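You operate a simulated robot arm through the tools that you are given. There is no shell and no other tool. Be economical: measure what you need, move in short steps, check, and stop when the job is done.

You are at the controls of a simulated two-armed robot. One attempt, no reset.

JOB
Pick up the orange plug with one hand, pass it to the other hand and put it on the top of the compressor.

Only the result counts: the job must be done as asked and must still hold three seconds after the hand-in. Knocking over, shifting, dropping, spilling or breaking anything else fails it.

ROBOT AND FRAMES
Two 7-joint arms with two-finger grippers on one trunk, on a base that drives. Base frame: it is fixed to the floor where the robot stands at the start and does not move with it; the origin is under the middle of the robot, x ahead of it, y to its left, z up. Lengths are in m, angles in degrees, forces in N, time in s.
The left shoulder is at the start at [0.078, 0.151, 0.888], the right one opposite. With the tool pointing down near the work surface each hand reaches from about 0.22 to 0.78 m from the robot's upright axis, wherever it stands, measured 20 degrees to its own side. Places, roughly: orange plug (4x4x9 cm) [0.5, 0.1, 0.8]; top of the compressor [4.4, 0.4, 0.7]. Payload 2.54 kg a hand.
The TCP of each hand is the grasp point between the finger pads, 0.03 m short of the fingertips. In the tool frame z runs along the fingers and y along their closing line. Largest opening 0.116 m; the body of the gripper starts 0.095 m behind the TCP.
Orientation is told as [roll, pitch, yaw] about the base's x, y, z axes, in that order, counted from this pose: with the fingers straight down and closing along the base's y, the tool's x points along the base's -x, its y along +y and its z along -z.

CONTROLS
- The arms move only by the tool apply_moves. It takes "left_targets", "right_targets" or both (then of equal length, played together; a hand with none holds still); each is a list that holds one entry, the list of rows, each a list of 7 numbers: the shift along the base's x, y, z in mm, then the turn, a rotation vector about the base's x, y, z in degrees, then the opening, from 0 (shut) to 1 (fully open). In form: [[[x, y, z, ax, ay, az, gripper], ...]]. A call has 1 to 12 rows; each row is the pose to reach, as a shift and turn from the pose commanded when the call began. A row lasts 0.2 s, in which the tool goes at most 0.05 m and 8.6 degrees; a call with a longer step from one row to the next is refused whole, and so is a gripper value outside its range. A pose out of reach is approached as far as the arm can. The call stops where the force on the tool passes 40 N (or 10 N more than at its start, if that is more) or the arm is blocked; 0.2 s more then pass. Each finger travels about 0.072 m/s and halts on what it meets, pressing with about 25 N; the grip force reading is that of the motor and also rises with nothing between the fingers. The clock runs only during rows and for 0.2 s after the last one: add rows that repeat a pose to give the fingers time. It gives the time, the measured TCP pose, the force on the tool (base axes), the opening and the grip force at its end, in the units of the frame above (readings bear some noise), with the torque about the TCP (base axes, N m) and any sound that the robot's microphone picked up.
- Cameras (640 x 400 px; columns grow to the right, rows downward): "scene" is now at [0.1618, 0.0089, 1.0439]; the picture's right is [0.09, -1.00, 0.00], its down [-0.23, -0.02, -0.97] and it looks along [0.97, 0.09, -0.23] (base axes); focal length 214 px, centre (320, 200). "left" rides on the left gripper at [0.069, 0.015, -0.122] in its tool frame; the picture's right is [-0.21, 0.98, 0.00], its down [-0.83, -0.18, -0.53] and it looks along [-0.52, -0.11, 0.85] (tool axes); focal length 251 px, centre (320, 200). "right" rides on the right gripper at [0.069, -0.015, -0.122] in its tool frame; the picture's right is [0.21, 0.98, 0.00], its down [-0.83, 0.18, -0.53] and it looks along [-0.52, 0.11, 0.85] (tool axes); focal length 251 px, centre (320, 200). There is no depth. A picture from a camera that has moved, and an enlarged one, comes with that camera's place and axes in the base frame and with its lens.
- get_image(camera): a new picture of that camera. It takes no simulated time.
- slide_trunk(by): slides the trunk up (or, below 0, down) by that many m; the arms and the scene camera ride with it, the base frame stays. It gives what a move gives, with no picture.
- drive_base(legs): drives the robot by 1 to 6 legs, each [ahead, left, turn to the left] in m, m and degrees, along the robot's own axes; the way and the turn of a leg run together, so that a leg with both is an arc; at most 1.5 m and 180 degrees a leg. The arms and the cameras ride along, it lands a little off, and it stops where it bumps. It gives what a move gives.
- pan_tilt(pan, tilt): turns the head with the scene camera to pan (to the left, within 80 degrees either way) and tilt (down, from -29 to 69), counted from straight ahead of the robot. It gives what a move gives.
- enlarge(camera, box): a new picture of the part [left, top, right, bottom] of that camera's present view, enlarged. It takes no simulated time.
- close_job(): hands the job in; it is judged then, once.

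Work in short steps. Places have to be worked out from the pictures, the camera data and where the tool is seen: move nearer, look again, correct. Check each grasp and each placing, and mend what went wrong. You have 120 turns and 88 pictures in all, those below and enlarged ones among them. Open the grippers and draw the arms clear of the work before you hand the job in, unless the task says otherwise; then end with one line.

The tools are called after "Emit:" by a JSON object that holds its "name" and its "arguments". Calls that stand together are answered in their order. apply_moves: Moves the arms, as the interface text tells. Its arguments: {"type":"object","properties":{"left_targets":{"type":"array","items":{"type":"array","items":{"type":"array","items":{"type":"number"}}}},"right_targets":{"type":"array","items":{"type":"array","items":{"type":"array","items":{"type":"number"}}}}},"required":[]} The other tools are called the same way: slide_trunk (by) slides the trunk up or down; drive_base (legs) drives the base; pan_tilt (pan, tilt) turns the head that bears the scene camera; get_image (camera) takes a picture; enlarge (camera, box) takes an enlarged picture of a part of a camera's view; close_job () hands the job in.

At the start:

```text
time_s: 0.0
left_ee_pos: [0.4459, 0.2912, 1.048]
left_ee_rot: [-0.1, 0.0, -0.1]
left_wrist_force: [0.3, 0.1, -0.1]
left_torque: [0.01, 0.01, -0.01]
left_gripper_width: 0.1159
left_grip_force: 0.1
right_ee_pos: [0.4004, -0.0767, 0.9839]
right_ee_rot: [0.1, -0.1, 0.0]
right_wrist_force: [-0.7, 0.1, -0.5]
right_torque: [-0.01, -0.02, 0.0]
right_gripper_width: 0.116
right_grip_force: 0.1
trunk travel left (down, up): [-0.125, 0.164]
robot x, y, heading: [0.0006, -0.0031, -0.2]
head pan, tilt: [5.0, 13.3]
```

scene: 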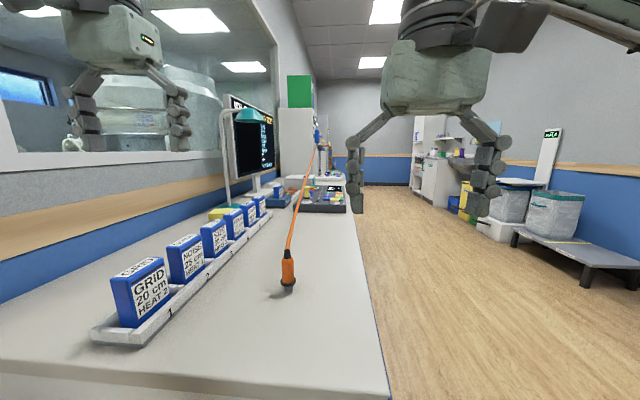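
right: 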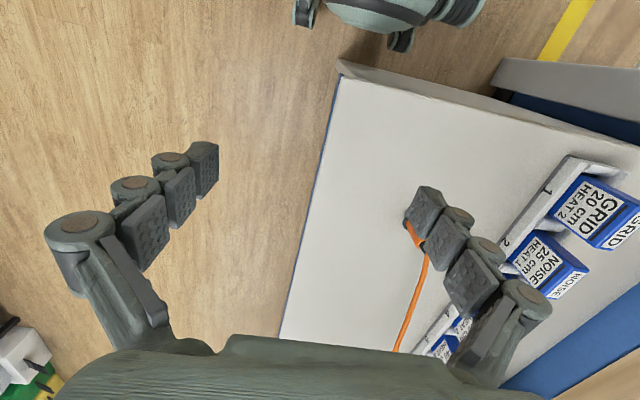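
left: 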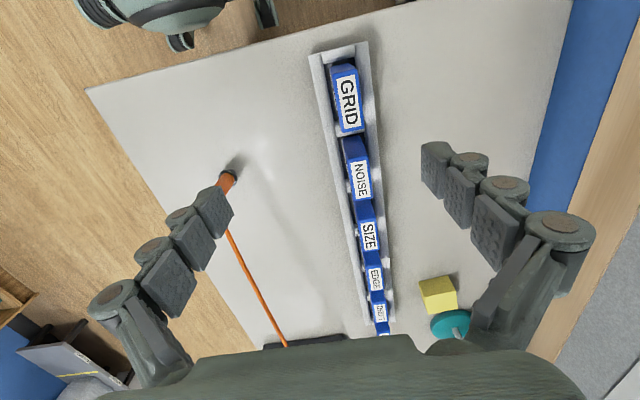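

The orange plug seems to stand at about (288,275) in the scene with an orange cord running off from it. I take a closer look before moving.

Emit:
{"name": "enlarge", "arguments": {"camera": "scene", "box": [240, 190, 360, 310]}}

Emit:
{"name": "enlarge", "arguments": {"camera": "scene", "box": [270, 110, 370, 220]}}

Emit:
{"name": "enlarge", "arguments": {"camera": "scene", "box": [390, 110, 590, 260]}}

```text
3.33 times, centred on (300, 250) of scene
camera zoom: at [0.1618, 0.0089, 1.0439], right [0.09, -1.0, 0.0], down [-0.23, -0.02, -0.97], along [0.97, 0.09, -0.23], focal length 715 px, centre (387, 33)
```

zoom: 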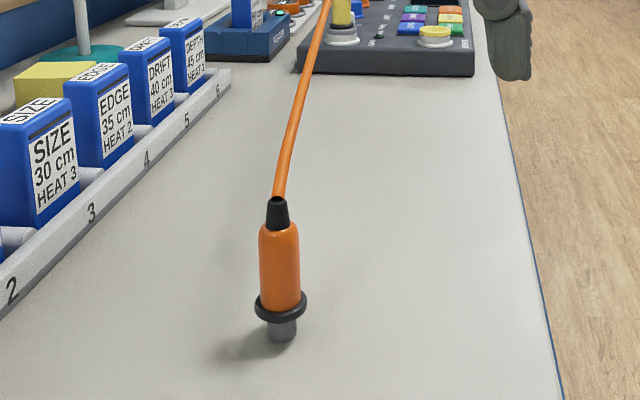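

```text
3.64 times, centred on (320, 165) of scene
camera zoom: at [0.1618, 0.0089, 1.0439], right [0.09, -1.0, 0.0], down [-0.23, -0.02, -0.97], along [0.97, 0.09, -0.23], focal length 780 px, centre (320, 327)
```

zoom: 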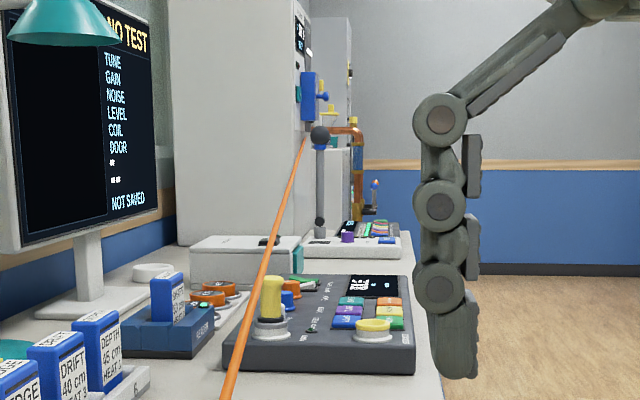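

```text
2.67 times, centred on (490, 185) of scene
camera zoom: at [0.1618, 0.0089, 1.0439], right [0.09, -1.0, 0.0], down [-0.23, -0.02, -0.97], along [0.97, 0.09, -0.23], focal length 572 px, centre (-133, 240)
```

zoom: 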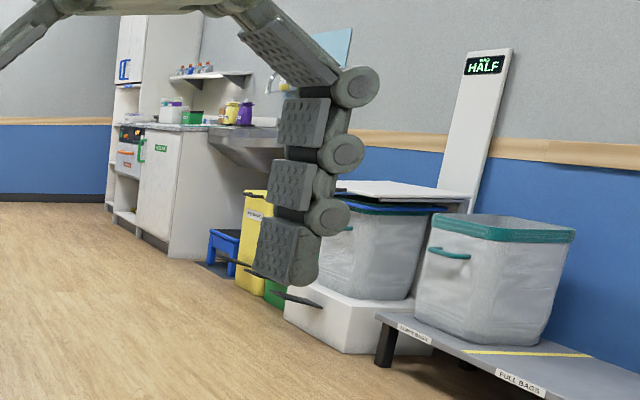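

The plug stands upright on the table near [0.53, 0.107], with its collar at z of about 0.775 and its cord leaving upward and forward. I'll move the right hand aside, bring the left hand over the plug, and look again.

Emit:
{"name": "apply_moves", "arguments": {"left_targets": [[[17, -37, -8, 0, 0, 0, 1], [34, -74, -16, 0, 0, 0, 1], [51, -110, -24, 0, 0, 0, 1], [68, -147, -32, 0, 0, 0, 1], [84, -184, -40, 0, 0, 0, 1], [84, -184, -40, 0, 0, 0, 1]]], "right_targets": [[[0, -40, 0, 0, 0, 0, 1], [0, -80, 0, 0, 0, 0, 1], [0, -120, 0, 0, 0, 0, 1], [0, -160, 0, 0, 0, 0, 1], [0, -180, 0, 0, 0, 0, 1], [0, -180, 0, 0, 0, 0, 1]]]}}

Emit:
{"name": "get_image", "arguments": {"camera": "left"}}

Emit:
{"name": "get_image", "arguments": {"camera": "scene"}}

Emit:
{"name": "get_image", "arguments": {"camera": "right"}}

```text
time_s: 1.4
left_ee_pos: [0.5025, 0.1471, 0.9898]
left_ee_rot: [-0.1, -0.1, 0.2]
left_wrist_force: [0.2, -0.3, 0.6]
left_torque: [-0.01, 0.01, 0.02]
left_gripper_width: 0.1157
left_grip_force: 0.1
left hand out of reach, approached as far as the arm can: row 4, 5, 6
right_ee_pos: [0.4021, -0.2577, 0.9845]
right_ee_rot: [0.1, 0.0, 0.0]
right_wrist_force: [-0.1, 0.0, 0.5]
right_torque: [0.01, -0.01, 0.01]
right_gripper_width: 0.1159
right_grip_force: 0.0
trunk travel left (down, up): [-0.125, 0.164]
robot x, y, heading: [-0.0006, -0.0001, -0.1]
head pan, tilt: [5.0, 13.3]
```

```text
81 pictures are left
camera left: at [0.4337, 0.1621, 1.1121], right [0.21, 0.98, 0.0], down [0.83, -0.18, 0.54], along [0.52, -0.11, -0.84], focal length 251 px, centre (320, 200)
```

left: 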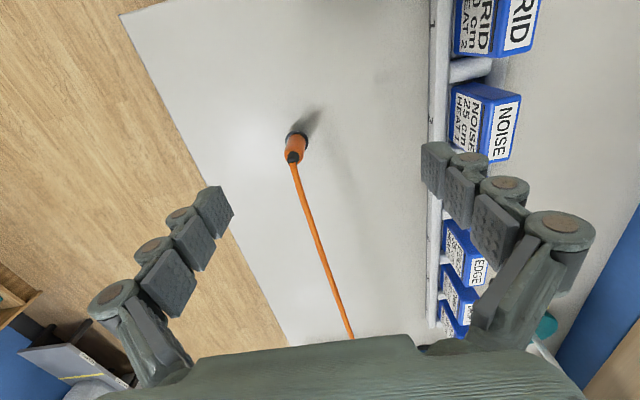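

```text
80 pictures are left
camera scene: at [0.1618, 0.0089, 1.0439], right [0.09, -1.0, 0.0], down [-0.23, -0.02, -0.97], along [0.97, 0.09, -0.23], focal length 214 px, centre (320, 200)
```

scene: 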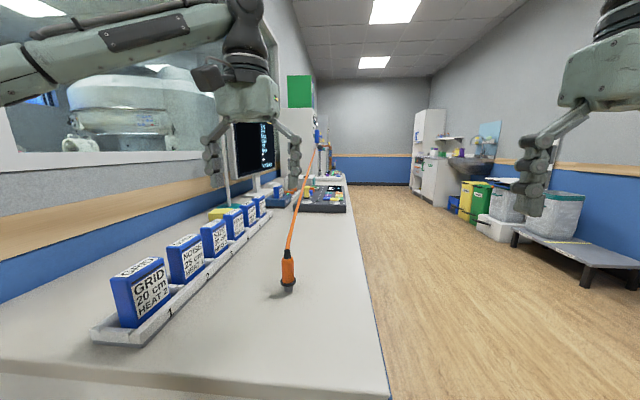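

```text
79 pictures are left
camera right: at [0.3326, -0.2718, 1.1058], right [-0.22, 0.98, 0.0], down [0.83, 0.18, 0.53], along [0.52, 0.11, -0.85], focal length 251 px, centre (320, 200)
```

right: 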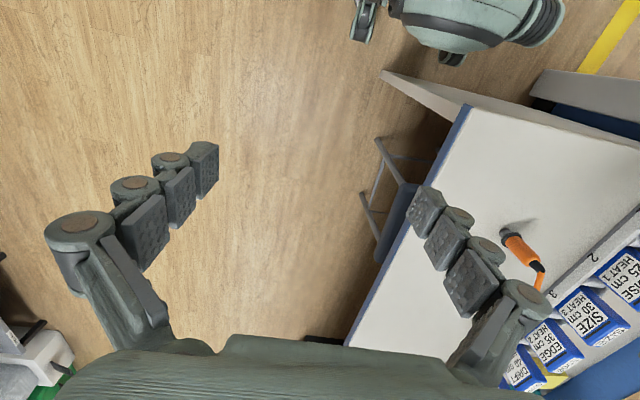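

The plug axis works out at about (0.534, 0.108), with the top at z≈0.85. The left arm ran out of reach because the hand is high relative to its shoulder, so I'll raise the trunk.

Emit:
{"name": "slide_trunk", "arguments": {"by": 0.1}}

```text
time_s: 2.7
left_ee_pos: [0.5024, 0.1459, 1.0908]
left_ee_rot: [0.0, 0.0, 0.1]
left_wrist_force: [-0.1, -0.4, 0.5]
left_torque: [-0.01, 0.01, 0.01]
left_gripper_width: 0.1161
left_grip_force: 0.1
right_ee_pos: [0.4001, -0.2583, 1.0842]
right_ee_rot: [0.0, 0.0, 0.0]
right_wrist_force: [0.9, -0.2, 0.2]
right_torque: [-0.02, 0.02, 0.01]
right_gripper_width: 0.1161
right_grip_force: 0.0
trunk travel left (down, up): [-0.225, 0.064]
robot x, y, heading: [0.0003, -0.0015, 0.1]
head pan, tilt: [5.0, 13.3]
```

Going down over the plug first, then sideways to its axis. I'll stop about 10 cm above the grasp height.

Emit:
{"name": "apply_moves", "arguments": {"left_targets": [[[0, 0, -45, 0, 0, 0, 1], [0, 0, -90, 0, 0, 0, 1], [5, -10, -130, 0, 0, 0, 1], [15, -22, -150, 0, 0, 0, 1], [31, -38, -160, 0, 0, 0, 1], [31, -38, -160, 0, 0, 0, 1]]]}}

Emit:
{"name": "get_image", "arguments": {"camera": "left"}}

```text
time_s: 4.1
left_ee_pos: [0.5346, 0.1082, 0.9301]
left_ee_rot: [-0.1, -0.1, 0.2]
left_wrist_force: [0.4, -0.2, 0.0]
left_torque: [0.0, -0.02, 0.02]
left_gripper_width: 0.116
left_grip_force: 0.0
right_ee_pos: [0.4003, -0.2576, 1.0847]
right_ee_rot: [0.0, 0.0, 0.1]
right_wrist_force: [0.4, -0.9, -0.2]
right_torque: [0.0, 0.02, -0.03]
right_gripper_width: 0.116
right_grip_force: 0.1
trunk travel left (down, up): [-0.225, 0.064]
robot x, y, heading: [0.0006, -0.0007, 0.1]
head pan, tilt: [5.0, 13.3]
```

```text
78 pictures are left
camera left: at [0.4651, 0.1227, 1.0517], right [0.21, 0.98, 0.0], down [0.83, -0.18, 0.54], along [0.52, -0.11, -0.84], focal length 251 px, centre (320, 200)
```

left: 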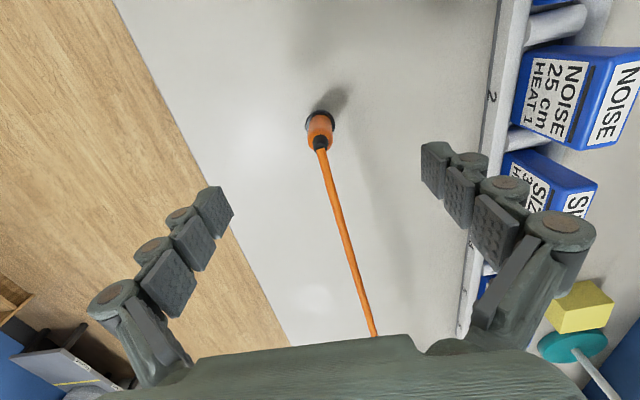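

The estimate holds: the plug top projects to (0.535, 0.108) under the TCP. I'll descend 95 mm so the fingertips hold the upper part of the orange body.

Emit:
{"name": "apply_moves", "arguments": {"left_targets": [[[0, 0, -35, 0, 0, 0, 0.7], [0, 0, -70, 0, 0, 0, 0.6], [0, 0, -95, 0, 0, 0, 0.6], [0, 0, -95, 0, 0, 0, 0.6]]]}}

Emit:
{"name": "get_image", "arguments": {"camera": "left"}}

Emit:
{"name": "enlarge", "arguments": {"camera": "scene", "box": [220, 170, 380, 330]}}

```text
time_s: 5.1
left_ee_pos: [0.5325, 0.1072, 0.8337]
left_ee_rot: [-0.2, -0.1, 0.1]
left_wrist_force: [-0.3, -0.8, 0.7]
left_torque: [-0.05, 0.01, -0.01]
left_gripper_width: 0.0696
left_grip_force: 0.0
right_ee_pos: [0.4002, -0.2573, 1.0839]
right_ee_rot: [0.0, 0.0, 0.0]
right_wrist_force: [0.3, -1.2, -0.6]
right_torque: [-0.01, 0.02, 0.02]
right_gripper_width: 0.1161
right_grip_force: 0.1
trunk travel left (down, up): [-0.225, 0.064]
robot x, y, heading: [0.0006, 0.0038, 0.0]
head pan, tilt: [5.0, 13.3]
```

```text
77 pictures are left
camera left: at [0.4642, 0.1237, 0.9559], right [0.21, 0.98, 0.0], down [0.83, -0.18, 0.54], along [0.52, -0.12, -0.84], focal length 251 px, centre (320, 200)
```

left: 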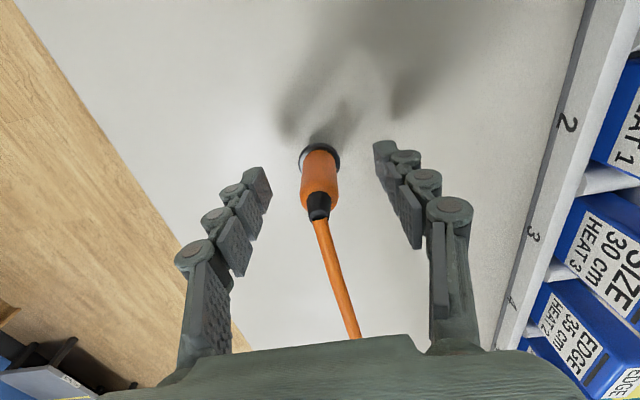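

```text
2.50 times, centred on (300, 250) of scene
camera zoom: at [0.1617, 0.0089, 1.1439], right [0.09, -1.0, 0.0], down [-0.23, -0.02, -0.97], along [0.97, 0.09, -0.23], focal length 536 px, centre (370, 75)
```

zoom: 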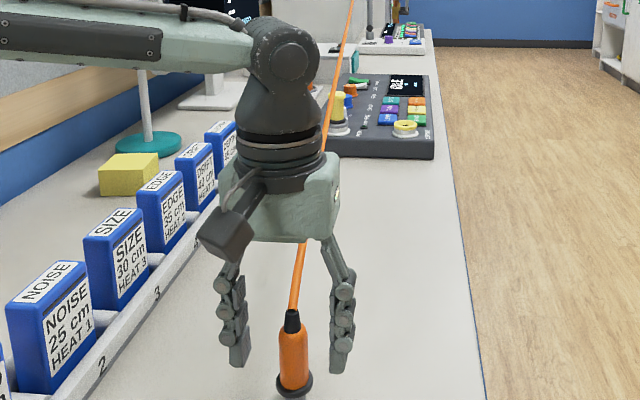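

Fingertips flank the upper half of the body, so I'll close here.

Emit:
{"name": "apply_moves", "arguments": {"left_targets": [[[0, 0, 0, 0, 0, 0, 0], [0, 0, 0, 0, 0, 0, 0], [0, 0, 0, 0, 0, 0, 0], [0, 0, 0, 0, 0, 0, 0], [0, 0, 0, 0, 0, 0, 0]]]}}

Emit:
{"name": "get_image", "arguments": {"camera": "left"}}

```text
time_s: 6.3
left_ee_pos: [0.5337, 0.1077, 0.8345]
left_ee_rot: [-0.1, 0.0, 0.1]
left_wrist_force: [0.4, -0.8, 0.2]
left_torque: [0.0, 0.06, -0.01]
left_gripper_width: 0.022
left_grip_force: 25.4
right_ee_pos: [0.4005, -0.2567, 1.0845]
right_ee_rot: [0.0, 0.0, 0.1]
right_wrist_force: [-0.6, -0.2, 0.8]
right_torque: [-0.01, 0.0, 0.02]
right_gripper_width: 0.1161
right_grip_force: 0.0
trunk travel left (down, up): [-0.225, 0.064]
robot x, y, heading: [-0.0025, -0.0017, 0.1]
head pan, tilt: [5.0, 13.3]
```

```text
75 pictures are left
camera left: at [0.4643, 0.1237, 0.9561], right [0.21, 0.98, 0.0], down [0.83, -0.18, 0.53], along [0.52, -0.12, -0.84], focal length 251 px, centre (320, 200)
```

left: 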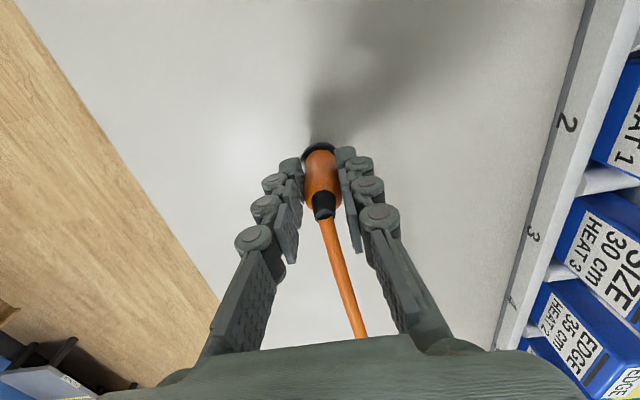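

Gripped at 22 mm. Lifting 100 mm in small steps while I watch the force from the cord.

Emit:
{"name": "apply_moves", "arguments": {"left_targets": [[[0, 0, 20, 0, 0, 0, 0], [0, 0, 50, 0, 0, 0, 0], [0, 0, 80, 0, 0, 0, 0], [0, 0, 100, 0, 0, 0, 0], [0, 0, 100, 0, 0, 0, 0]]]}}

Emit:
{"name": "get_image", "arguments": {"camera": "left"}}

Emit:
{"name": "get_image", "arguments": {"camera": "scene"}}

```text
time_s: 7.5
left_ee_pos: [0.5336, 0.1097, 0.9357]
left_ee_rot: [-0.1, 0.1, 0.1]
left_wrist_force: [-0.2, 0.4, -1.0]
left_torque: [-0.02, 0.0, 0.0]
left_gripper_width: 0.022
left_grip_force: 25.3
right_ee_pos: [0.4019, -0.2568, 1.0837]
right_ee_rot: [0.0, -0.1, 0.0]
right_wrist_force: [-0.6, -0.2, -0.4]
right_torque: [0.03, -0.04, 0.01]
right_gripper_width: 0.116
right_grip_force: 0.1
trunk travel left (down, up): [-0.225, 0.064]
robot x, y, heading: [0.0005, -0.0016, -0.1]
head pan, tilt: [5.0, 13.3]
```

```text
74 pictures are left
camera left: at [0.4639, 0.1241, 1.0574], right [0.21, 0.98, 0.0], down [0.83, -0.18, 0.53], along [0.52, -0.11, -0.84], focal length 251 px, centre (320, 200)
```

left: 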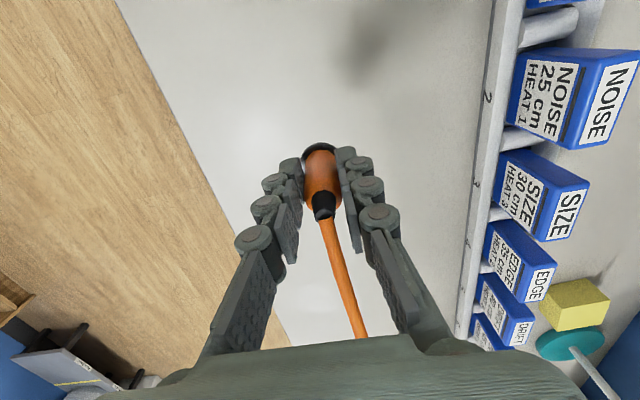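

```text
73 pictures are left
camera scene: at [0.1618, 0.0089, 1.1439], right [0.09, -1.0, 0.0], down [-0.23, -0.02, -0.97], along [0.97, 0.09, -0.23], focal length 214 px, centre (320, 200)
```

scene: 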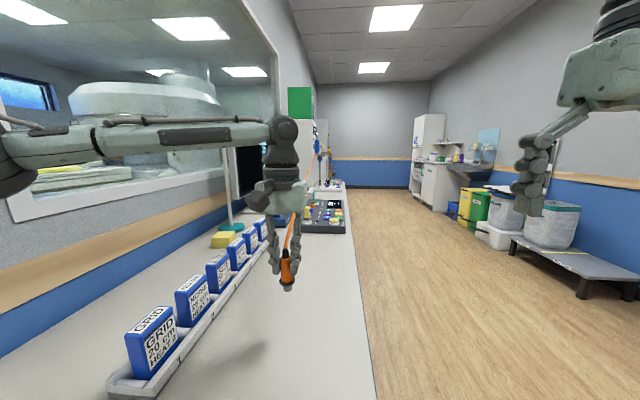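

The plug is lifted and the cord gives almost no load. Now I'll turn the right hand so it can come from the right with fingers tilted 60° and closing along x, yaw first and clear of everything.

Emit:
{"name": "apply_moves", "arguments": {"right_targets": [[[5, 0, -5, 0, 0, 8.2, 1], [10, 0, -10, 0, 0, 16.4, 1], [15, 0, -15, 0, 0, 24.6, 1], [20, 0, -20, 0, 0, 32.8, 1], [25, 0, -25, 0, 0, 41, 1], [30, 0, -30, 0, 0, 49.2, 1], [35, 0, -35, 0, 0, 57.4, 1], [40, 0, -40, 0, 0, 65.6, 1], [45, 0, -45, 0, 0, 73.8, 1], [50, 0, -50, 0, 0, 82, 1], [50, 0, -50, 0, 0, 90, 1], [50, 0, -50, 0, 0, 90, 1]]]}}

```text
time_s: 10.1
left_ee_pos: [0.5324, 0.1093, 0.9355]
left_ee_rot: [0.0, 0.0, 0.1]
left_wrist_force: [-0.3, 0.5, -0.3]
left_torque: [-0.01, 0.0, -0.01]
left_gripper_width: 0.0222
left_grip_force: 25.1
right_ee_pos: [0.3221, -0.1266, 0.9886]
right_ee_rot: [0.0, 0.0, 90.0]
right_wrist_force: [-0.2, -0.3, 0.0]
right_torque: [-0.03, 0.01, 0.02]
right_gripper_width: 0.1161
right_grip_force: 0.0
right hand out of reach, approached as far as the arm can: row 6, 7, 8, 9, 10, 11, 12
trunk travel left (down, up): [-0.225, 0.064]
robot x, y, heading: [0.0008, 0.0011, 0.2]
head pan, tilt: [5.0, 13.3]
```

The arm got the yaw but drifted in position, at the limit with tool down. I'll add the roll now, which should free the wrist, and move gently forward.

Emit:
{"name": "apply_moves", "arguments": {"right_targets": [[[10, -5, 0, 8.5, 0, 0, 1], [20, -10, 0, 17, 0, 0, 1], [30, -15, 0, 25.5, 0, 0, 1], [45, -20, 0, 34, 0, 0, 1], [60, -20, 0, 42.5, 0, 0, 1], [75, -20, 0, 51, 0, 0, 1], [90, -20, 0, 59.5, 0, 0, 1], [90, -20, 0, 60, 0, 0, 1]]]}}

Emit:
{"name": "get_image", "arguments": {"camera": "right"}}

Emit:
{"name": "get_image", "arguments": {"camera": "scene"}}

```text
time_s: 11.9
left_ee_pos: [0.533, 0.1088, 0.9353]
left_ee_rot: [-0.1, -0.1, 0.1]
left_wrist_force: [-0.8, -0.8, -1.4]
left_torque: [0.01, 0.02, 0.0]
left_gripper_width: 0.0216
left_grip_force: 25.8
right_ee_pos: [0.3335, -0.1182, 1.0394]
right_ee_rot: [0.4, -60.0, 89.6]
right_wrist_force: [0.2, -0.2, 0.3]
right_torque: [0.04, 0.05, -0.02]
right_gripper_width: 0.1159
right_grip_force: 0.1
right hand out of reach, approached as far as the arm can: row 1, 2, 3, 4, 5, 6, 7, 8
trunk travel left (down, up): [-0.225, 0.064]
robot x, y, heading: [0.0014, -0.0013, -0.1]
head pan, tilt: [5.0, 13.3]
```

```text
72 pictures are left
camera right: at [0.3511, -0.2566, 1.0389], right [-0.98, -0.11, -0.18], down [-0.18, -0.05, 0.98], along [-0.11, 0.99, 0.03], focal length 251 px, centre (320, 200)
```

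right: 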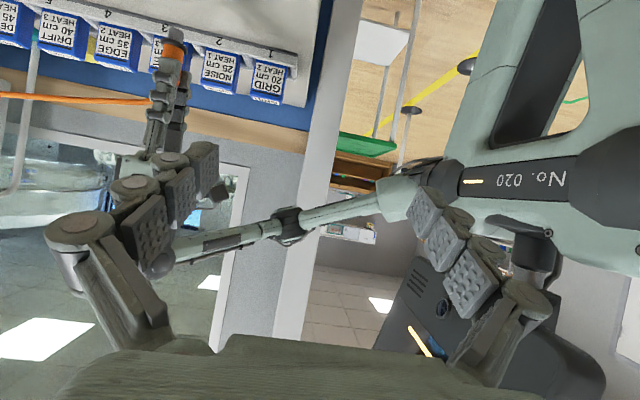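

```text
71 pictures are left
camera scene: at [0.1618, 0.0089, 1.1439], right [0.09, -1.0, 0.0], down [-0.23, -0.02, -0.97], along [0.97, 0.09, -0.23], focal length 214 px, centre (320, 200)
```

scene: 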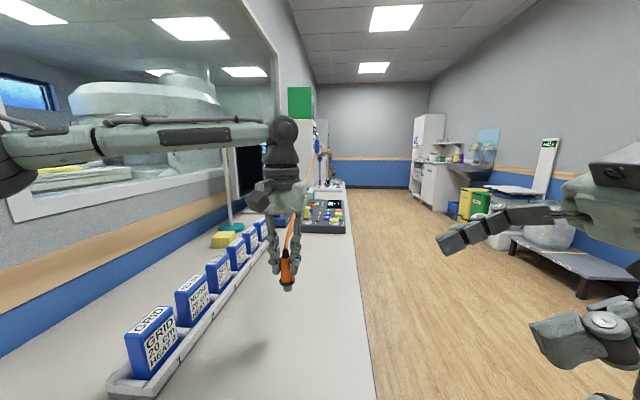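

With the fingers pointing straight left, the right arm can't get forward. A forward-left approach (45°) is more natural, so I'll turn the right hand back by 45° and test its reach. I'll turn the left hand to match afterwards.

Emit:
{"name": "apply_moves", "arguments": {"right_targets": [[[5, 0, -5, 0, 0, -8, 1], [10, 0, -10, 0, 0, -16, 1], [20, 0, -15, 0, 0, -24, 1], [30, 5, -25, 0, 0, -32, 1], [45, 15, -35, 0, 0, -40, 1], [60, 30, -45, 0, 0, -45, 1], [75, 50, -55, 0, 0, -45, 1], [75, 50, -55, 0, 0, -45, 1]]]}}

```text
time_s: 13.7
left_ee_pos: [0.5326, 0.1081, 0.9345]
left_ee_rot: [-0.1, -0.3, 0.1]
left_wrist_force: [0.6, 0.1, -0.2]
left_torque: [0.0, 0.02, 0.02]
left_gripper_width: 0.0213
left_grip_force: 25.1
right_ee_pos: [0.4401, -0.0678, 0.996]
right_ee_rot: [0.1, -59.9, 45.1]
right_wrist_force: [0.5, 0.1, 0.5]
right_torque: [-0.01, 0.02, 0.03]
right_gripper_width: 0.1158
right_grip_force: 0.0
right hand out of reach, approached as far as the arm can: row 4, 5, 6, 7, 8
trunk travel left (down, up): [-0.225, 0.064]
robot x, y, heading: [-0.0003, 0.0007, -0.1]
head pan, tilt: [5.0, 13.3]
```

Better. I'll check whether it can continue to the pre-grasp near (0.455, 0.03, 0.965).

Emit:
{"name": "apply_moves", "arguments": {"right_targets": [[[5, 25, -10, 0, 0, 0, 1], [10, 50, -20, 0, 0, 0, 1], [14, 75, -30, 0, 0, 0, 1], [14, 95, -31, 0, 0, 0, 1], [14, 95, -31, 0, 0, 0, 1]]]}}

Emit:
{"name": "get_image", "arguments": {"camera": "right"}}

```text
time_s: 14.9
left_ee_pos: [0.5332, 0.1089, 0.9356]
left_ee_rot: [-0.1, 0.1, 0.1]
left_wrist_force: [0.3, -0.2, -2.1]
left_torque: [0.0, 0.02, 0.02]
left_gripper_width: 0.0212
left_grip_force: 25.2
right_ee_pos: [0.453, 0.0282, 0.9653]
right_ee_rot: [0.0, -60.0, 44.9]
right_wrist_force: [0.7, -0.1, -0.2]
right_torque: [0.0, 0.02, 0.01]
right_gripper_width: 0.1161
right_grip_force: 0.1
trunk travel left (down, up): [-0.225, 0.064]
robot x, y, heading: [-0.0009, 0.0013, -0.1]
head pan, tilt: [5.0, 13.3]
```

```text
70 pictures are left
camera right: at [0.3657, -0.0813, 0.9668], right [-0.77, 0.62, -0.19], down [-0.16, 0.09, 0.98], along [0.62, 0.78, 0.03], focal length 251 px, centre (320, 200)
```

right: 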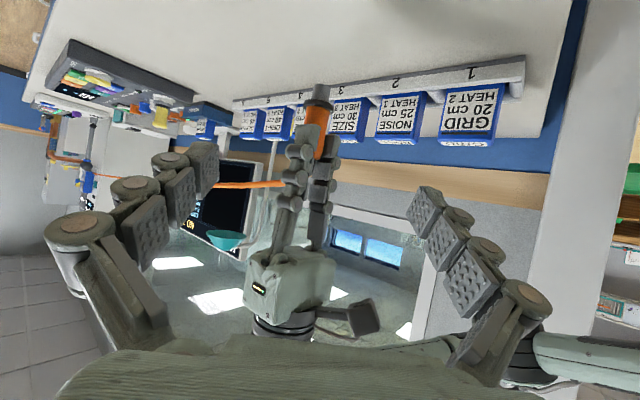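

The right hand reached the pre-grasp. Now I'll turn the left hand −45° in two halves, so its fingers line up with the right hand's approach, checking for drift in between.

Emit:
{"name": "apply_moves", "arguments": {"left_targets": [[[0, 0, 0, 0, 0, -8, 0], [0, 0, 0, 0, 0, -16, 0], [0, 0, 0, 0, 0, -23, 0]]]}}

```text
time_s: 15.7
left_ee_pos: [0.5336, 0.1082, 0.9353]
left_ee_rot: [-0.1, 0.0, -23.0]
left_wrist_force: [-0.5, 0.1, -0.9]
left_torque: [0.02, -0.04, 0.01]
left_gripper_width: 0.0214
left_grip_force: 25.1
right_ee_pos: [0.4513, 0.0278, 0.9656]
right_ee_rot: [0.0, -60.0, 45.0]
right_wrist_force: [0.4, -0.1, -0.2]
right_torque: [0.0, -0.03, 0.01]
right_gripper_width: 0.116
right_grip_force: 0.1
trunk travel left (down, up): [-0.225, 0.064]
robot x, y, heading: [0.0004, 0.0003, -0.1]
head pan, tilt: [5.0, 13.3]
```

No drift, so I'll do the second half.

Emit:
{"name": "apply_moves", "arguments": {"left_targets": [[[0, 0, 0, 0, 0, -8, 0], [0, 0, 0, 0, 0, -16, 0], [0, 0, 0, 0, 0, -22, 0], [0, 0, 0, 0, 0, -22, 0]]]}}

Emit:
{"name": "get_image", "arguments": {"camera": "right"}}

Emit:
{"name": "enlarge", "arguments": {"camera": "scene", "box": [210, 140, 410, 320]}}

```text
time_s: 16.7
left_ee_pos: [0.5328, 0.1092, 0.9347]
left_ee_rot: [-0.1, -0.1, -45.0]
left_wrist_force: [-0.7, 0.2, -0.1]
left_torque: [-0.01, -0.01, 0.02]
left_gripper_width: 0.0215
left_grip_force: 25.4
right_ee_pos: [0.4527, 0.0274, 0.9671]
right_ee_rot: [0.1, -60.0, 45.0]
right_wrist_force: [0.8, -0.5, 0.8]
right_torque: [-0.02, 0.01, -0.01]
right_gripper_width: 0.1157
right_grip_force: 0.1
trunk travel left (down, up): [-0.225, 0.064]
robot x, y, heading: [0.003, 0.0002, -0.2]
head pan, tilt: [5.0, 13.3]
```

```text
69 pictures are left
camera right: at [0.3656, -0.0815, 0.9669], right [-0.77, 0.61, -0.19], down [-0.16, 0.09, 0.98], along [0.62, 0.78, 0.03], focal length 251 px, centre (320, 200)
```

right: 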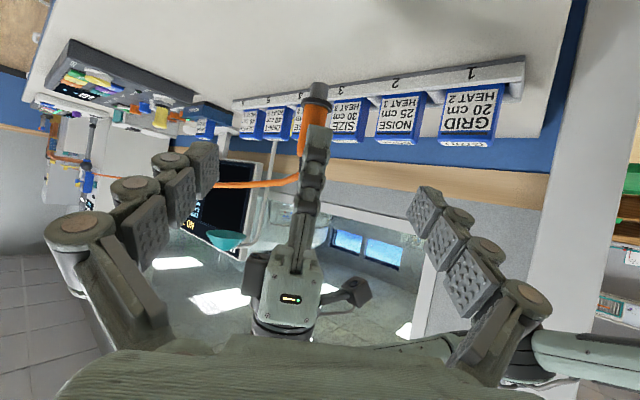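

```text
2.22 times, centred on (310, 230) of scene
camera zoom: at [0.1618, 0.0089, 1.1439], right [0.09, -1.0, 0.0], down [-0.23, -0.02, -0.97], along [0.97, 0.09, -0.23], focal length 477 px, centre (342, 133)
```

zoom: 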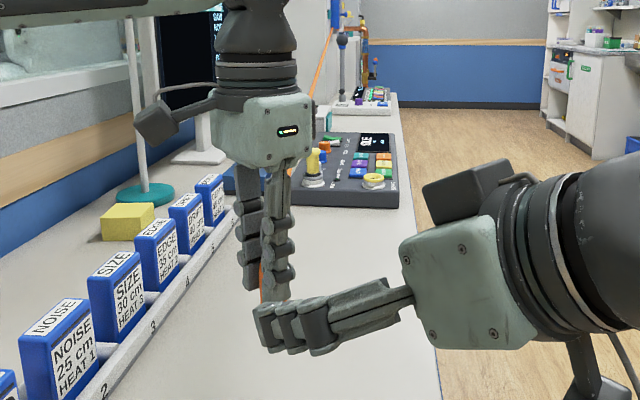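

Everything is aligned: the right camera puts the collar at z≈0.866 and the left fingertips end at z≈0.905, leaving about 4 cm of orange. I'll advance the right hand along its fingers to hold at about z 0.888.

Emit:
{"name": "apply_moves", "arguments": {"right_targets": [[[0, 0, -14, 0, 0, 0, 0.8], [20, 20, -30, 0, 0, 0, 0.7], [40, 40, -47, 0, 0, 0, 0.6], [60, 60, -63, 0, 0, 0, 0.6], [74, 74, -74, 0, 0, 0, 0.6], [74, 74, -74, 0, 0, 0, 0.6]]]}}

Emit:
{"name": "get_image", "arguments": {"camera": "right"}}

Emit:
{"name": "get_image", "arguments": {"camera": "left"}}

```text
time_s: 18.1
left_ee_pos: [0.5342, 0.1091, 0.936]
left_ee_rot: [-0.1, -0.2, -45.0]
left_wrist_force: [-0.3, 0.8, 0.0]
left_torque: [0.03, 0.02, 0.01]
left_gripper_width: 0.0215
left_grip_force: 25.0
right_ee_pos: [0.5279, 0.1013, 0.8918]
right_ee_rot: [0.0, -60.0, 45.0]
right_wrist_force: [-0.1, -0.5, 0.1]
right_torque: [-0.02, -0.03, 0.01]
right_gripper_width: 0.0698
right_grip_force: 0.0
trunk travel left (down, up): [-0.225, 0.064]
robot x, y, heading: [0.0003, 0.0012, 0.1]
head pan, tilt: [5.0, 13.3]
```

```text
67 pictures are left
camera right: at [0.4405, -0.0078, 0.8928], right [-0.77, 0.61, -0.19], down [-0.16, 0.09, 0.98], along [0.62, 0.78, 0.03], focal length 251 px, centre (320, 200)
```

right: 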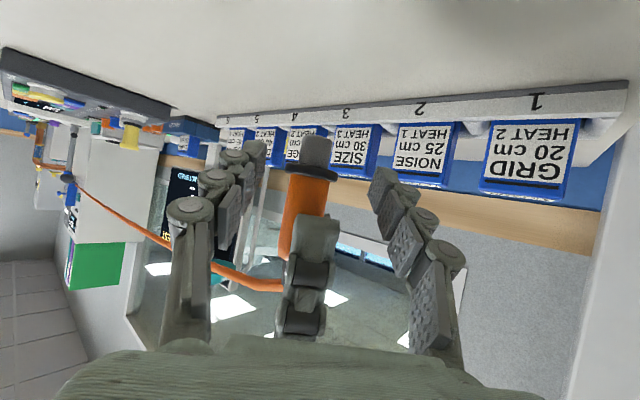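

```text
66 pictures are left
camera left: at [0.4957, 0.1685, 1.0574], right [0.84, 0.54, 0.0], down [0.46, -0.71, 0.54], along [0.29, -0.45, -0.84], focal length 251 px, centre (320, 200)
```

left: 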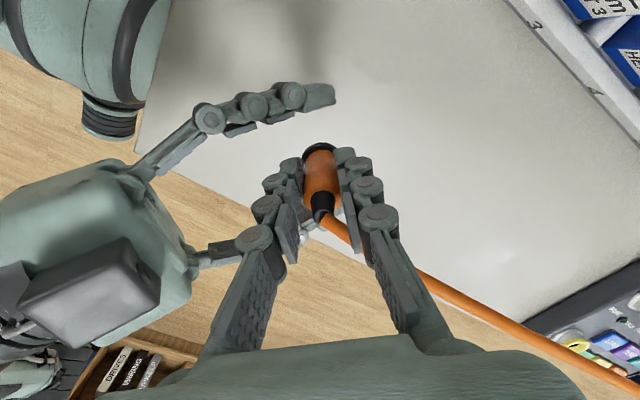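

The right fingers straddle the free lower part of the body. I'll close the right hand while the left holds.

Emit:
{"name": "apply_moves", "arguments": {"right_targets": [[[0, 0, 0, 0, 0, 0, 0], [0, 0, 0, 0, 0, 0, 0], [0, 0, 0, 0, 0, 0, 0], [0, 0, 0, 0, 0, 0, 0], [0, 0, 0, 0, 0, 0, 0]]]}}

Emit:
{"name": "get_image", "arguments": {"camera": "right"}}

```text
time_s: 19.3
left_ee_pos: [0.5326, 0.1105, 0.935]
left_ee_rot: [-0.1, 0.1, -44.9]
left_wrist_force: [-11.8, 10.7, 2.3]
left_torque: [0.45, 0.56, 0.02]
left_gripper_width: 0.0213
left_grip_force: 25.4
right_ee_pos: [0.5289, 0.0992, 0.8915]
right_ee_rot: [-0.2, -60.0, 44.9]
right_wrist_force: [12.1, -10.6, -1.5]
right_torque: [-0.02, -0.03, -0.22]
right_gripper_width: 0.0282
right_grip_force: 25.0
trunk travel left (down, up): [-0.225, 0.064]
robot x, y, heading: [0.0006, -0.0003, 0.1]
head pan, tilt: [5.0, 13.3]
```

```text
65 pictures are left
camera right: at [0.4412, -0.0088, 0.8928], right [-0.76, 0.62, -0.19], down [-0.16, 0.1, 0.98], along [0.62, 0.78, 0.03], focal length 251 px, centre (320, 200)
```

right: 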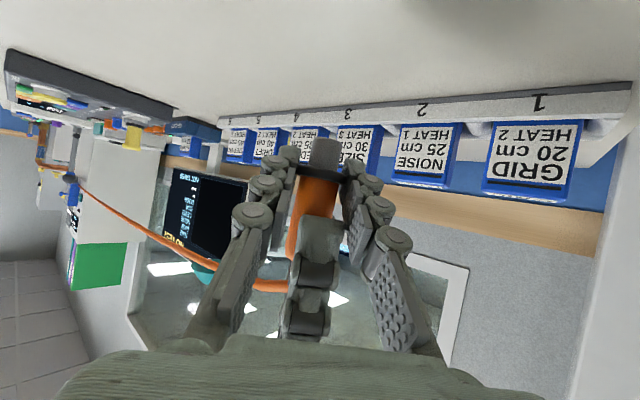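

Both hands hold it with a 16 N side squeeze. I'll ease the right hand 2 mm with the force, then open the left.

Emit:
{"name": "apply_moves", "arguments": {"right_targets": [[[2, -2, 0, 0, 0, 0, 0], [2, -2, 0, 0, 0, 0, 0]]]}}

Emit:
{"name": "apply_moves", "arguments": {"left_targets": [[[0, 0, 0, 0, 0, 0, 0.3], [0, 0, 0, 0, 0, 0, 0.6], [0, 0, 0, 0, 0, 0, 0.6]]]}}

Emit:
{"name": "get_image", "arguments": {"camera": "right"}}

Emit:
{"name": "get_image", "arguments": {"camera": "left"}}

```text
time_s: 19.9
left_ee_pos: [0.5335, 0.1089, 0.9354]
left_ee_rot: [-0.1, -0.1, -44.9]
left_wrist_force: [-7.4, 4.6, 2.5]
left_torque: [0.25, 0.44, 0.02]
left_gripper_width: 0.0211
left_grip_force: 25.1
right_ee_pos: [0.529, 0.099, 0.8922]
right_ee_rot: [0.1, -60.1, 45.0]
right_wrist_force: [8.9, -4.0, -3.0]
right_torque: [-0.12, -0.09, -0.14]
right_gripper_width: 0.0281
right_grip_force: 25.0
trunk travel left (down, up): [-0.225, 0.064]
robot x, y, heading: [-0.0017, -0.0017, -0.0]
head pan, tilt: [5.0, 13.3]
```

```text
time_s: 20.7
left_ee_pos: [0.5334, 0.108, 0.9355]
left_ee_rot: [-0.1, -0.1, -45.0]
left_wrist_force: [0.0, 0.8, 0.1]
left_torque: [-0.04, -0.02, -0.03]
left_gripper_width: 0.0694
left_grip_force: 0.1
right_ee_pos: [0.5293, 0.0987, 0.8912]
right_ee_rot: [0.0, -60.0, 45.0]
right_wrist_force: [-0.2, -0.5, 0.2]
right_torque: [0.01, -0.02, -0.02]
right_gripper_width: 0.0282
right_grip_force: 24.4
trunk travel left (down, up): [-0.225, 0.064]
robot x, y, heading: [0.0029, 0.0015, 0.2]
head pan, tilt: [5.0, 13.3]
```

```text
64 pictures are left
camera right: at [0.4423, -0.0103, 0.8935], right [-0.77, 0.61, -0.19], down [-0.16, 0.09, 0.98], along [0.62, 0.78, 0.03], focal length 251 px, centre (320, 200)
```

right: 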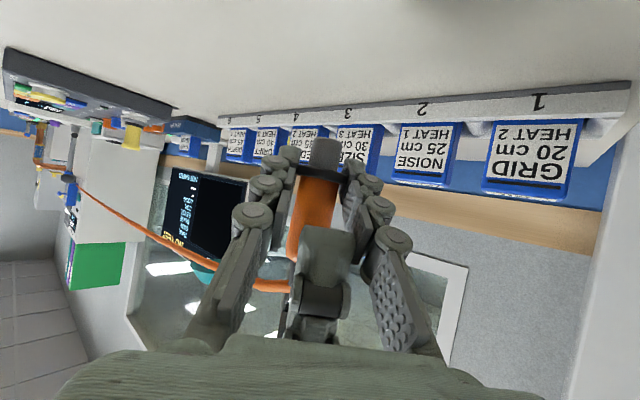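

```text
63 pictures are left
camera left: at [0.4958, 0.1684, 1.0573], right [0.84, 0.54, 0.0], down [0.46, -0.71, 0.54], along [0.29, -0.45, -0.84], focal length 251 px, centre (320, 200)
```

left: 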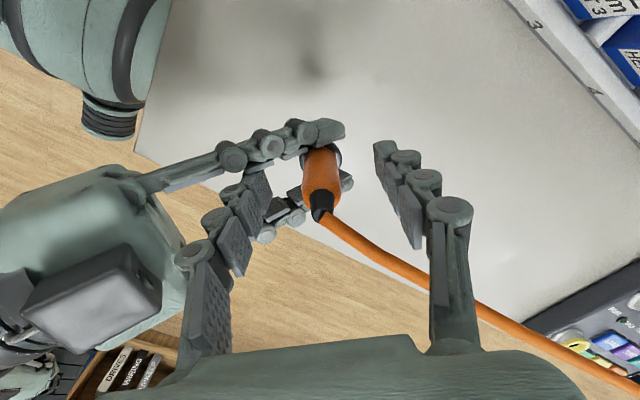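

The right hand has it firmly. I'll raise the left hand off, then withdraw it back and left, away from the cord.

Emit:
{"name": "apply_moves", "arguments": {"left_targets": [[[0, 0, 20, 0, 0, 0, 0.8], [0, 0, 40, 0, 0, 0, 0.9], [0, 0, 58, 0, 0, 0, 0.9], [-15, 15, 65, 0, 0, 0, 0.9], [-35, 40, 70, 0, 0, 0, 0.9], [-55, 70, 75, 0, 0, 0, 0.9], [-75, 105, 80, 0, 0, 0, 0.9], [-95, 140, 80, 0, 0, 0, 0.9]]]}}

Emit:
{"name": "get_image", "arguments": {"camera": "scene"}}

Emit:
{"name": "get_image", "arguments": {"camera": "left"}}

```text
time_s: 22.5
left_ee_pos: [0.4391, 0.2494, 1.0158]
left_ee_rot: [-0.1, -0.1, -44.9]
left_wrist_force: [-1.5, 0.4, 0.6]
left_torque: [0.01, 0.03, 0.04]
left_gripper_width: 0.1041
left_grip_force: 0.1
left hand out of reach, approached as far as the arm can: row 2, 3
right_ee_pos: [0.5289, 0.0983, 0.8924]
right_ee_rot: [0.0, -59.9, 44.9]
right_wrist_force: [-0.6, -0.5, 0.1]
right_torque: [0.01, -0.03, 0.0]
right_gripper_width: 0.0278
right_grip_force: 25.2
trunk travel left (down, up): [-0.225, 0.064]
robot x, y, heading: [0.0018, 0.0043, -0.0]
head pan, tilt: [5.0, 13.3]
```

```text
62 pictures are left
camera scene: at [0.1615, 0.0092, 1.144], right [0.09, -1.0, 0.0], down [-0.23, -0.02, -0.97], along [0.97, 0.09, -0.23], focal length 214 px, centre (320, 200)
```

scene: 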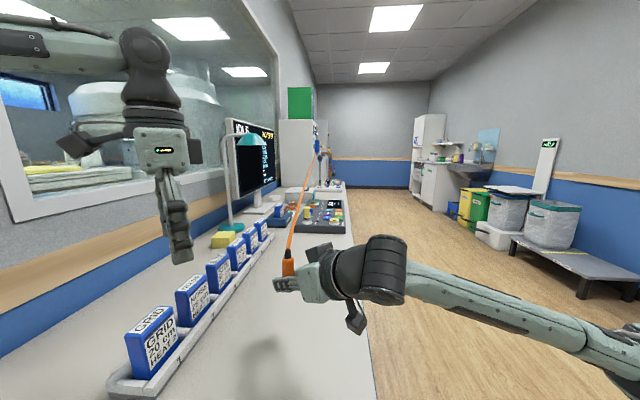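

```text
61 pictures are left
camera left: at [0.4009, 0.3085, 1.1368], right [0.84, 0.54, 0.0], down [0.46, -0.71, 0.54], along [0.29, -0.45, -0.84], focal length 251 px, centre (320, 200)
```

left: 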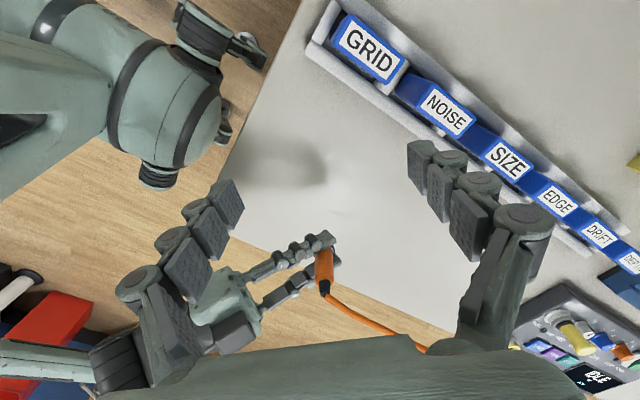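

Handover done: the plug is in the right hand alone. Before driving, I'll look at the far end of the bench for the cord anchor and compressor.

Emit:
{"name": "enlarge", "arguments": {"camera": "scene", "box": [280, 115, 370, 215]}}

Emit:
{"name": "pan_tilt", "arguments": {"pan": 0, "tilt": 45}}

Emit:
{"name": "get_image", "arguments": {"camera": "scene"}}

```text
4.00 times, centred on (325, 165) of scene
camera zoom: at [0.1615, 0.0092, 1.144], right [0.09, -1.0, 0.0], down [-0.23, -0.02, -0.97], along [0.97, 0.09, -0.23], focal length 858 px, centre (300, 340)
```

zoom: 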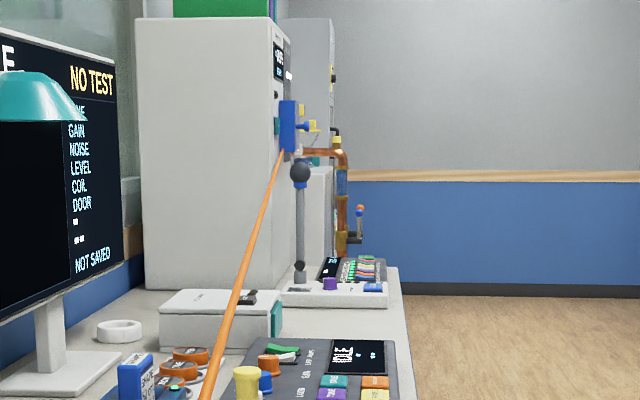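

```text
time_s: 23.5
left_ee_pos: [0.4394, 0.248, 1.0153]
left_ee_rot: [-0.1, -0.1, -44.9]
left_wrist_force: [0.8, -0.7, 0.1]
left_torque: [0.0, 0.0, 0.0]
left_gripper_width: 0.1047
left_grip_force: 0.0
right_ee_pos: [0.5289, 0.0985, 0.8908]
right_ee_rot: [0.0, -60.0, 44.9]
right_wrist_force: [-0.5, -0.4, -0.6]
right_torque: [0.02, -0.02, -0.01]
right_gripper_width: 0.0278
right_grip_force: 24.7
trunk travel left (down, up): [-0.225, 0.064]
robot x, y, heading: [-0.0003, -0.0011, -0.1]
head pan, tilt: [0.0, 45.0]
```

```text
59 pictures are left
camera scene: at [0.1502, 0.0007, 1.0944], right [0.0, -1.0, 0.0], down [-0.71, 0.0, -0.71], along [0.71, 0.0, -0.71], focal length 214 px, centre (320, 200)
```

scene: 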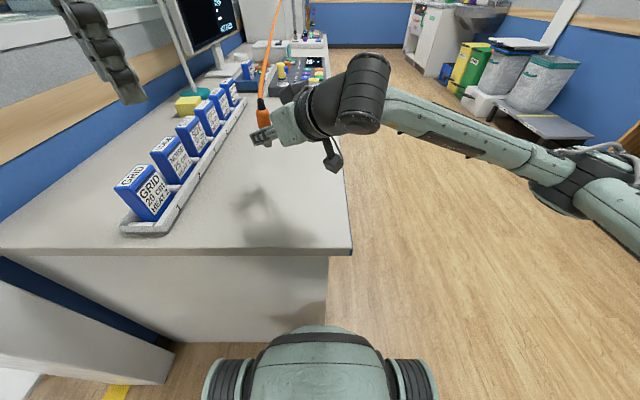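

The aisle on the right is clear, running from y≈-0.05 to -1.6. The cord runs past a tall lever near (2.5, 0.2), so I want the plug high. I'll raise the trunk and pull the right hand up and back.

Emit:
{"name": "slide_trunk", "arguments": {"by": 0.06}}

Emit:
{"name": "apply_moves", "arguments": {"right_targets": [[[-10, -25, 10, 0, 0, 0, 0], [-20, -50, 25, 0, 0, 0, 0], [-30, -75, 40, 0, 0, 0, 0], [-40, -100, 55, 0, 0, 0, 0], [-50, -125, 70, 0, 0, 0, 0], [-60, -150, 85, 0, 0, 0, 0], [-60, -170, 100, 0, 0, 0, 0]]]}}

Emit:
{"name": "pan_tilt", "arguments": {"pan": 5, "tilt": 15}}

Emit:
{"name": "get_image", "arguments": {"camera": "scene"}}

```text
time_s: 24.5
left_ee_pos: [0.4411, 0.2481, 1.0745]
left_ee_rot: [-0.1, -0.1, -45.0]
left_wrist_force: [0.1, 0.6, 0.0]
left_torque: [0.0, 0.01, -0.01]
left_gripper_width: 0.1043
left_grip_force: 0.0
right_ee_pos: [0.5311, 0.0988, 0.9523]
right_ee_rot: [0.0, -59.9, 45.0]
right_wrist_force: [0.0, 0.9, -0.9]
right_torque: [0.0, 0.0, 0.01]
right_gripper_width: 0.0279
right_grip_force: 24.9
trunk travel left (down, up): [-0.285, 0.004]
robot x, y, heading: [-0.002, -0.0015, 0.2]
head pan, tilt: [0.0, 45.0]
```

```text
time_s: 26.1
left_ee_pos: [0.4394, 0.2484, 1.0753]
left_ee_rot: [-0.1, -0.1, -44.9]
left_wrist_force: [-0.2, 0.1, 0.2]
left_torque: [0.04, 0.01, -0.01]
left_gripper_width: 0.1043
left_grip_force: 0.1
right_ee_pos: [0.4682, -0.0708, 1.0529]
right_ee_rot: [0.0, -60.0, 45.0]
right_wrist_force: [0.1, -0.7, -1.2]
right_torque: [0.01, -0.01, -0.03]
right_gripper_width: 0.0278
right_grip_force: 24.2
trunk travel left (down, up): [-0.285, 0.004]
robot x, y, heading: [0.0015, -0.0015, -0.0]
head pan, tilt: [0.0, 45.0]
```

```text
time_s: 27.1
left_ee_pos: [0.4402, 0.2469, 1.0756]
left_ee_rot: [-0.1, -0.2, -44.9]
left_wrist_force: [0.2, -0.7, -0.3]
left_torque: [0.03, 0.0, 0.02]
left_gripper_width: 0.1043
left_grip_force: 0.0
right_ee_pos: [0.4689, -0.0708, 1.0507]
right_ee_rot: [0.0, -60.0, 45.0]
right_wrist_force: [0.2, 0.1, -1.6]
right_torque: [0.0, 0.01, -0.01]
right_gripper_width: 0.0282
right_grip_force: 25.1
trunk travel left (down, up): [-0.285, 0.004]
robot x, y, heading: [-0.0034, -0.0018, 0.1]
head pan, tilt: [5.0, 15.0]
```

```text
58 pictures are left
camera scene: at [0.1619, 0.0088, 1.2011], right [0.09, -1.0, 0.0], down [-0.26, -0.02, -0.97], along [0.96, 0.08, -0.26], focal length 214 px, centre (320, 200)
```

scene: 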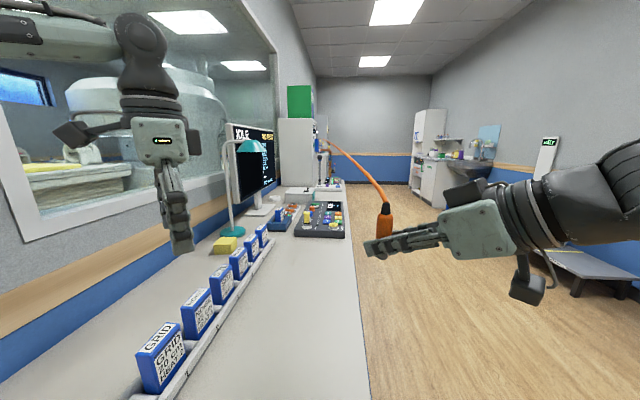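

The plug hangs cleanly from the right hand. I'll strafe right into the aisle.

Emit:
{"name": "drive_base", "arguments": {"legs": [[0, -0.6, 0]]}}

Emit:
{"name": "get_image", "arguments": {"camera": "scene"}}

Emit:
{"name": "enlarge", "arguments": {"camera": "scene", "box": [250, 110, 350, 210]}}

```text
time_s: 33.4
left_ee_pos: [0.4394, -0.3583, 1.0747]
left_ee_rot: [-0.1, 0.0, -45.0]
left_wrist_force: [0.5, -0.1, 0.9]
left_torque: [-0.02, -0.03, 0.02]
left_gripper_width: 0.1045
left_grip_force: 0.0
right_ee_pos: [0.468, -0.6777, 1.0523]
right_ee_rot: [0.0, -60.0, 44.9]
right_wrist_force: [-0.1, -0.7, 0.4]
right_torque: [-0.04, 0.0, 0.0]
right_gripper_width: 0.0278
right_grip_force: 25.1
trunk travel left (down, up): [-0.285, 0.004]
robot x, y, heading: [-0.0022, -0.6031, -0.2]
head pan, tilt: [5.0, 15.0]
```

```text
57 pictures are left
camera scene: at [0.1614, -0.5982, 1.2011], right [0.09, -1.0, 0.0], down [-0.26, -0.02, -0.97], along [0.96, 0.08, -0.26], focal length 214 px, centre (320, 200)
```

scene: 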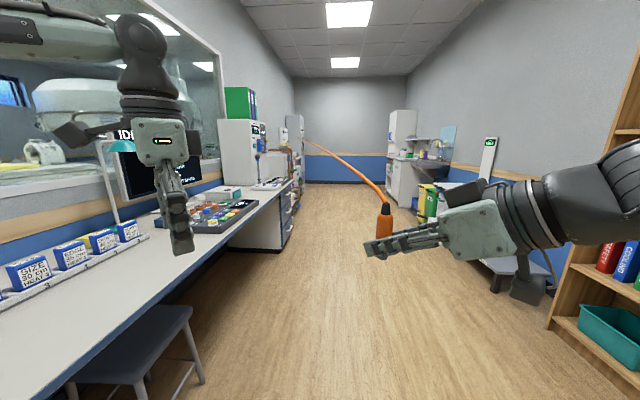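

```text
4.00 times, centred on (300, 160) of scene
camera zoom: at [0.1614, -0.5982, 1.2011], right [0.09, -1.0, 0.0], down [-0.26, -0.02, -0.97], along [0.96, 0.08, -0.26], focal length 858 px, centre (400, 360)
```

zoom: 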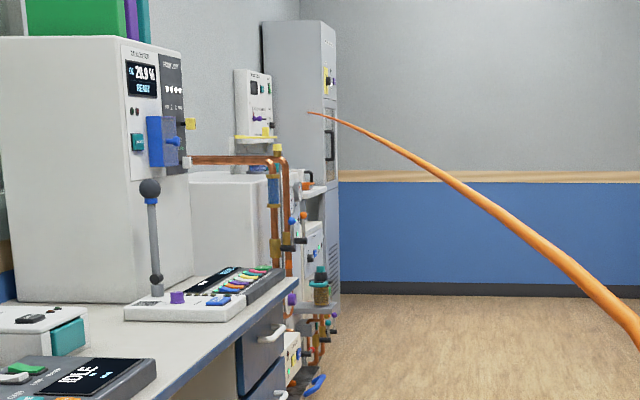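

The cord in fact runs to something far down the room, well above the bench, so it's clear of the lever. The aisle is free, so I'll drive ahead.

Emit:
{"name": "drive_base", "arguments": {"legs": [[1.4, -0.05, 0], [0.8, 0, 0]]}}

Emit:
{"name": "pan_tilt", "arguments": {"pan": 20, "tilt": 18}}

Emit:
{"name": "get_image", "arguments": {"camera": "scene"}}

```text
time_s: 44.4
left_ee_pos: [2.6691, -0.4285, 1.0743]
left_ee_rot: [-0.1, -0.1, -45.2]
left_wrist_force: [-0.2, -0.5, -0.8]
left_torque: [0.02, -0.01, 0.0]
left_gripper_width: 0.1045
left_grip_force: 0.0
right_ee_pos: [2.6962, -0.7455, 1.0516]
right_ee_rot: [0.0, -60.0, 44.8]
right_wrist_force: [0.4, 0.0, -1.0]
right_torque: [0.03, 0.03, 0.01]
right_gripper_width: 0.0278
right_grip_force: 25.0
trunk travel left (down, up): [-0.285, 0.004]
robot x, y, heading: [2.2226, -0.6751, -0.3]
head pan, tilt: [5.0, 15.0]
```

```text
time_s: 45.1
left_ee_pos: [2.6681, -0.4287, 1.0744]
left_ee_rot: [-0.1, -0.1, -45.1]
left_wrist_force: [-0.3, -0.3, -0.9]
left_torque: [-0.02, 0.0, -0.01]
left_gripper_width: 0.1044
left_grip_force: 0.0
right_ee_pos: [2.696, -0.747, 1.0522]
right_ee_rot: [0.0, -60.1, 44.7]
right_wrist_force: [0.4, -0.6, -0.4]
right_torque: [-0.01, -0.01, -0.01]
right_gripper_width: 0.028
right_grip_force: 25.2
trunk travel left (down, up): [-0.285, 0.004]
robot x, y, heading: [2.2239, -0.6724, -0.3]
head pan, tilt: [20.0, 18.0]
```

```text
55 pictures are left
camera scene: at [2.3844, -0.6424, 1.1963], right [0.34, -0.94, 0.0], down [-0.29, -0.1, -0.95], along [0.9, 0.32, -0.31], focal length 214 px, centre (320, 200)
```

scene: 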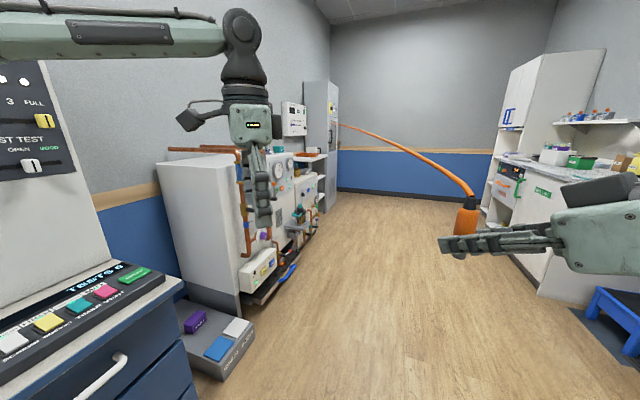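

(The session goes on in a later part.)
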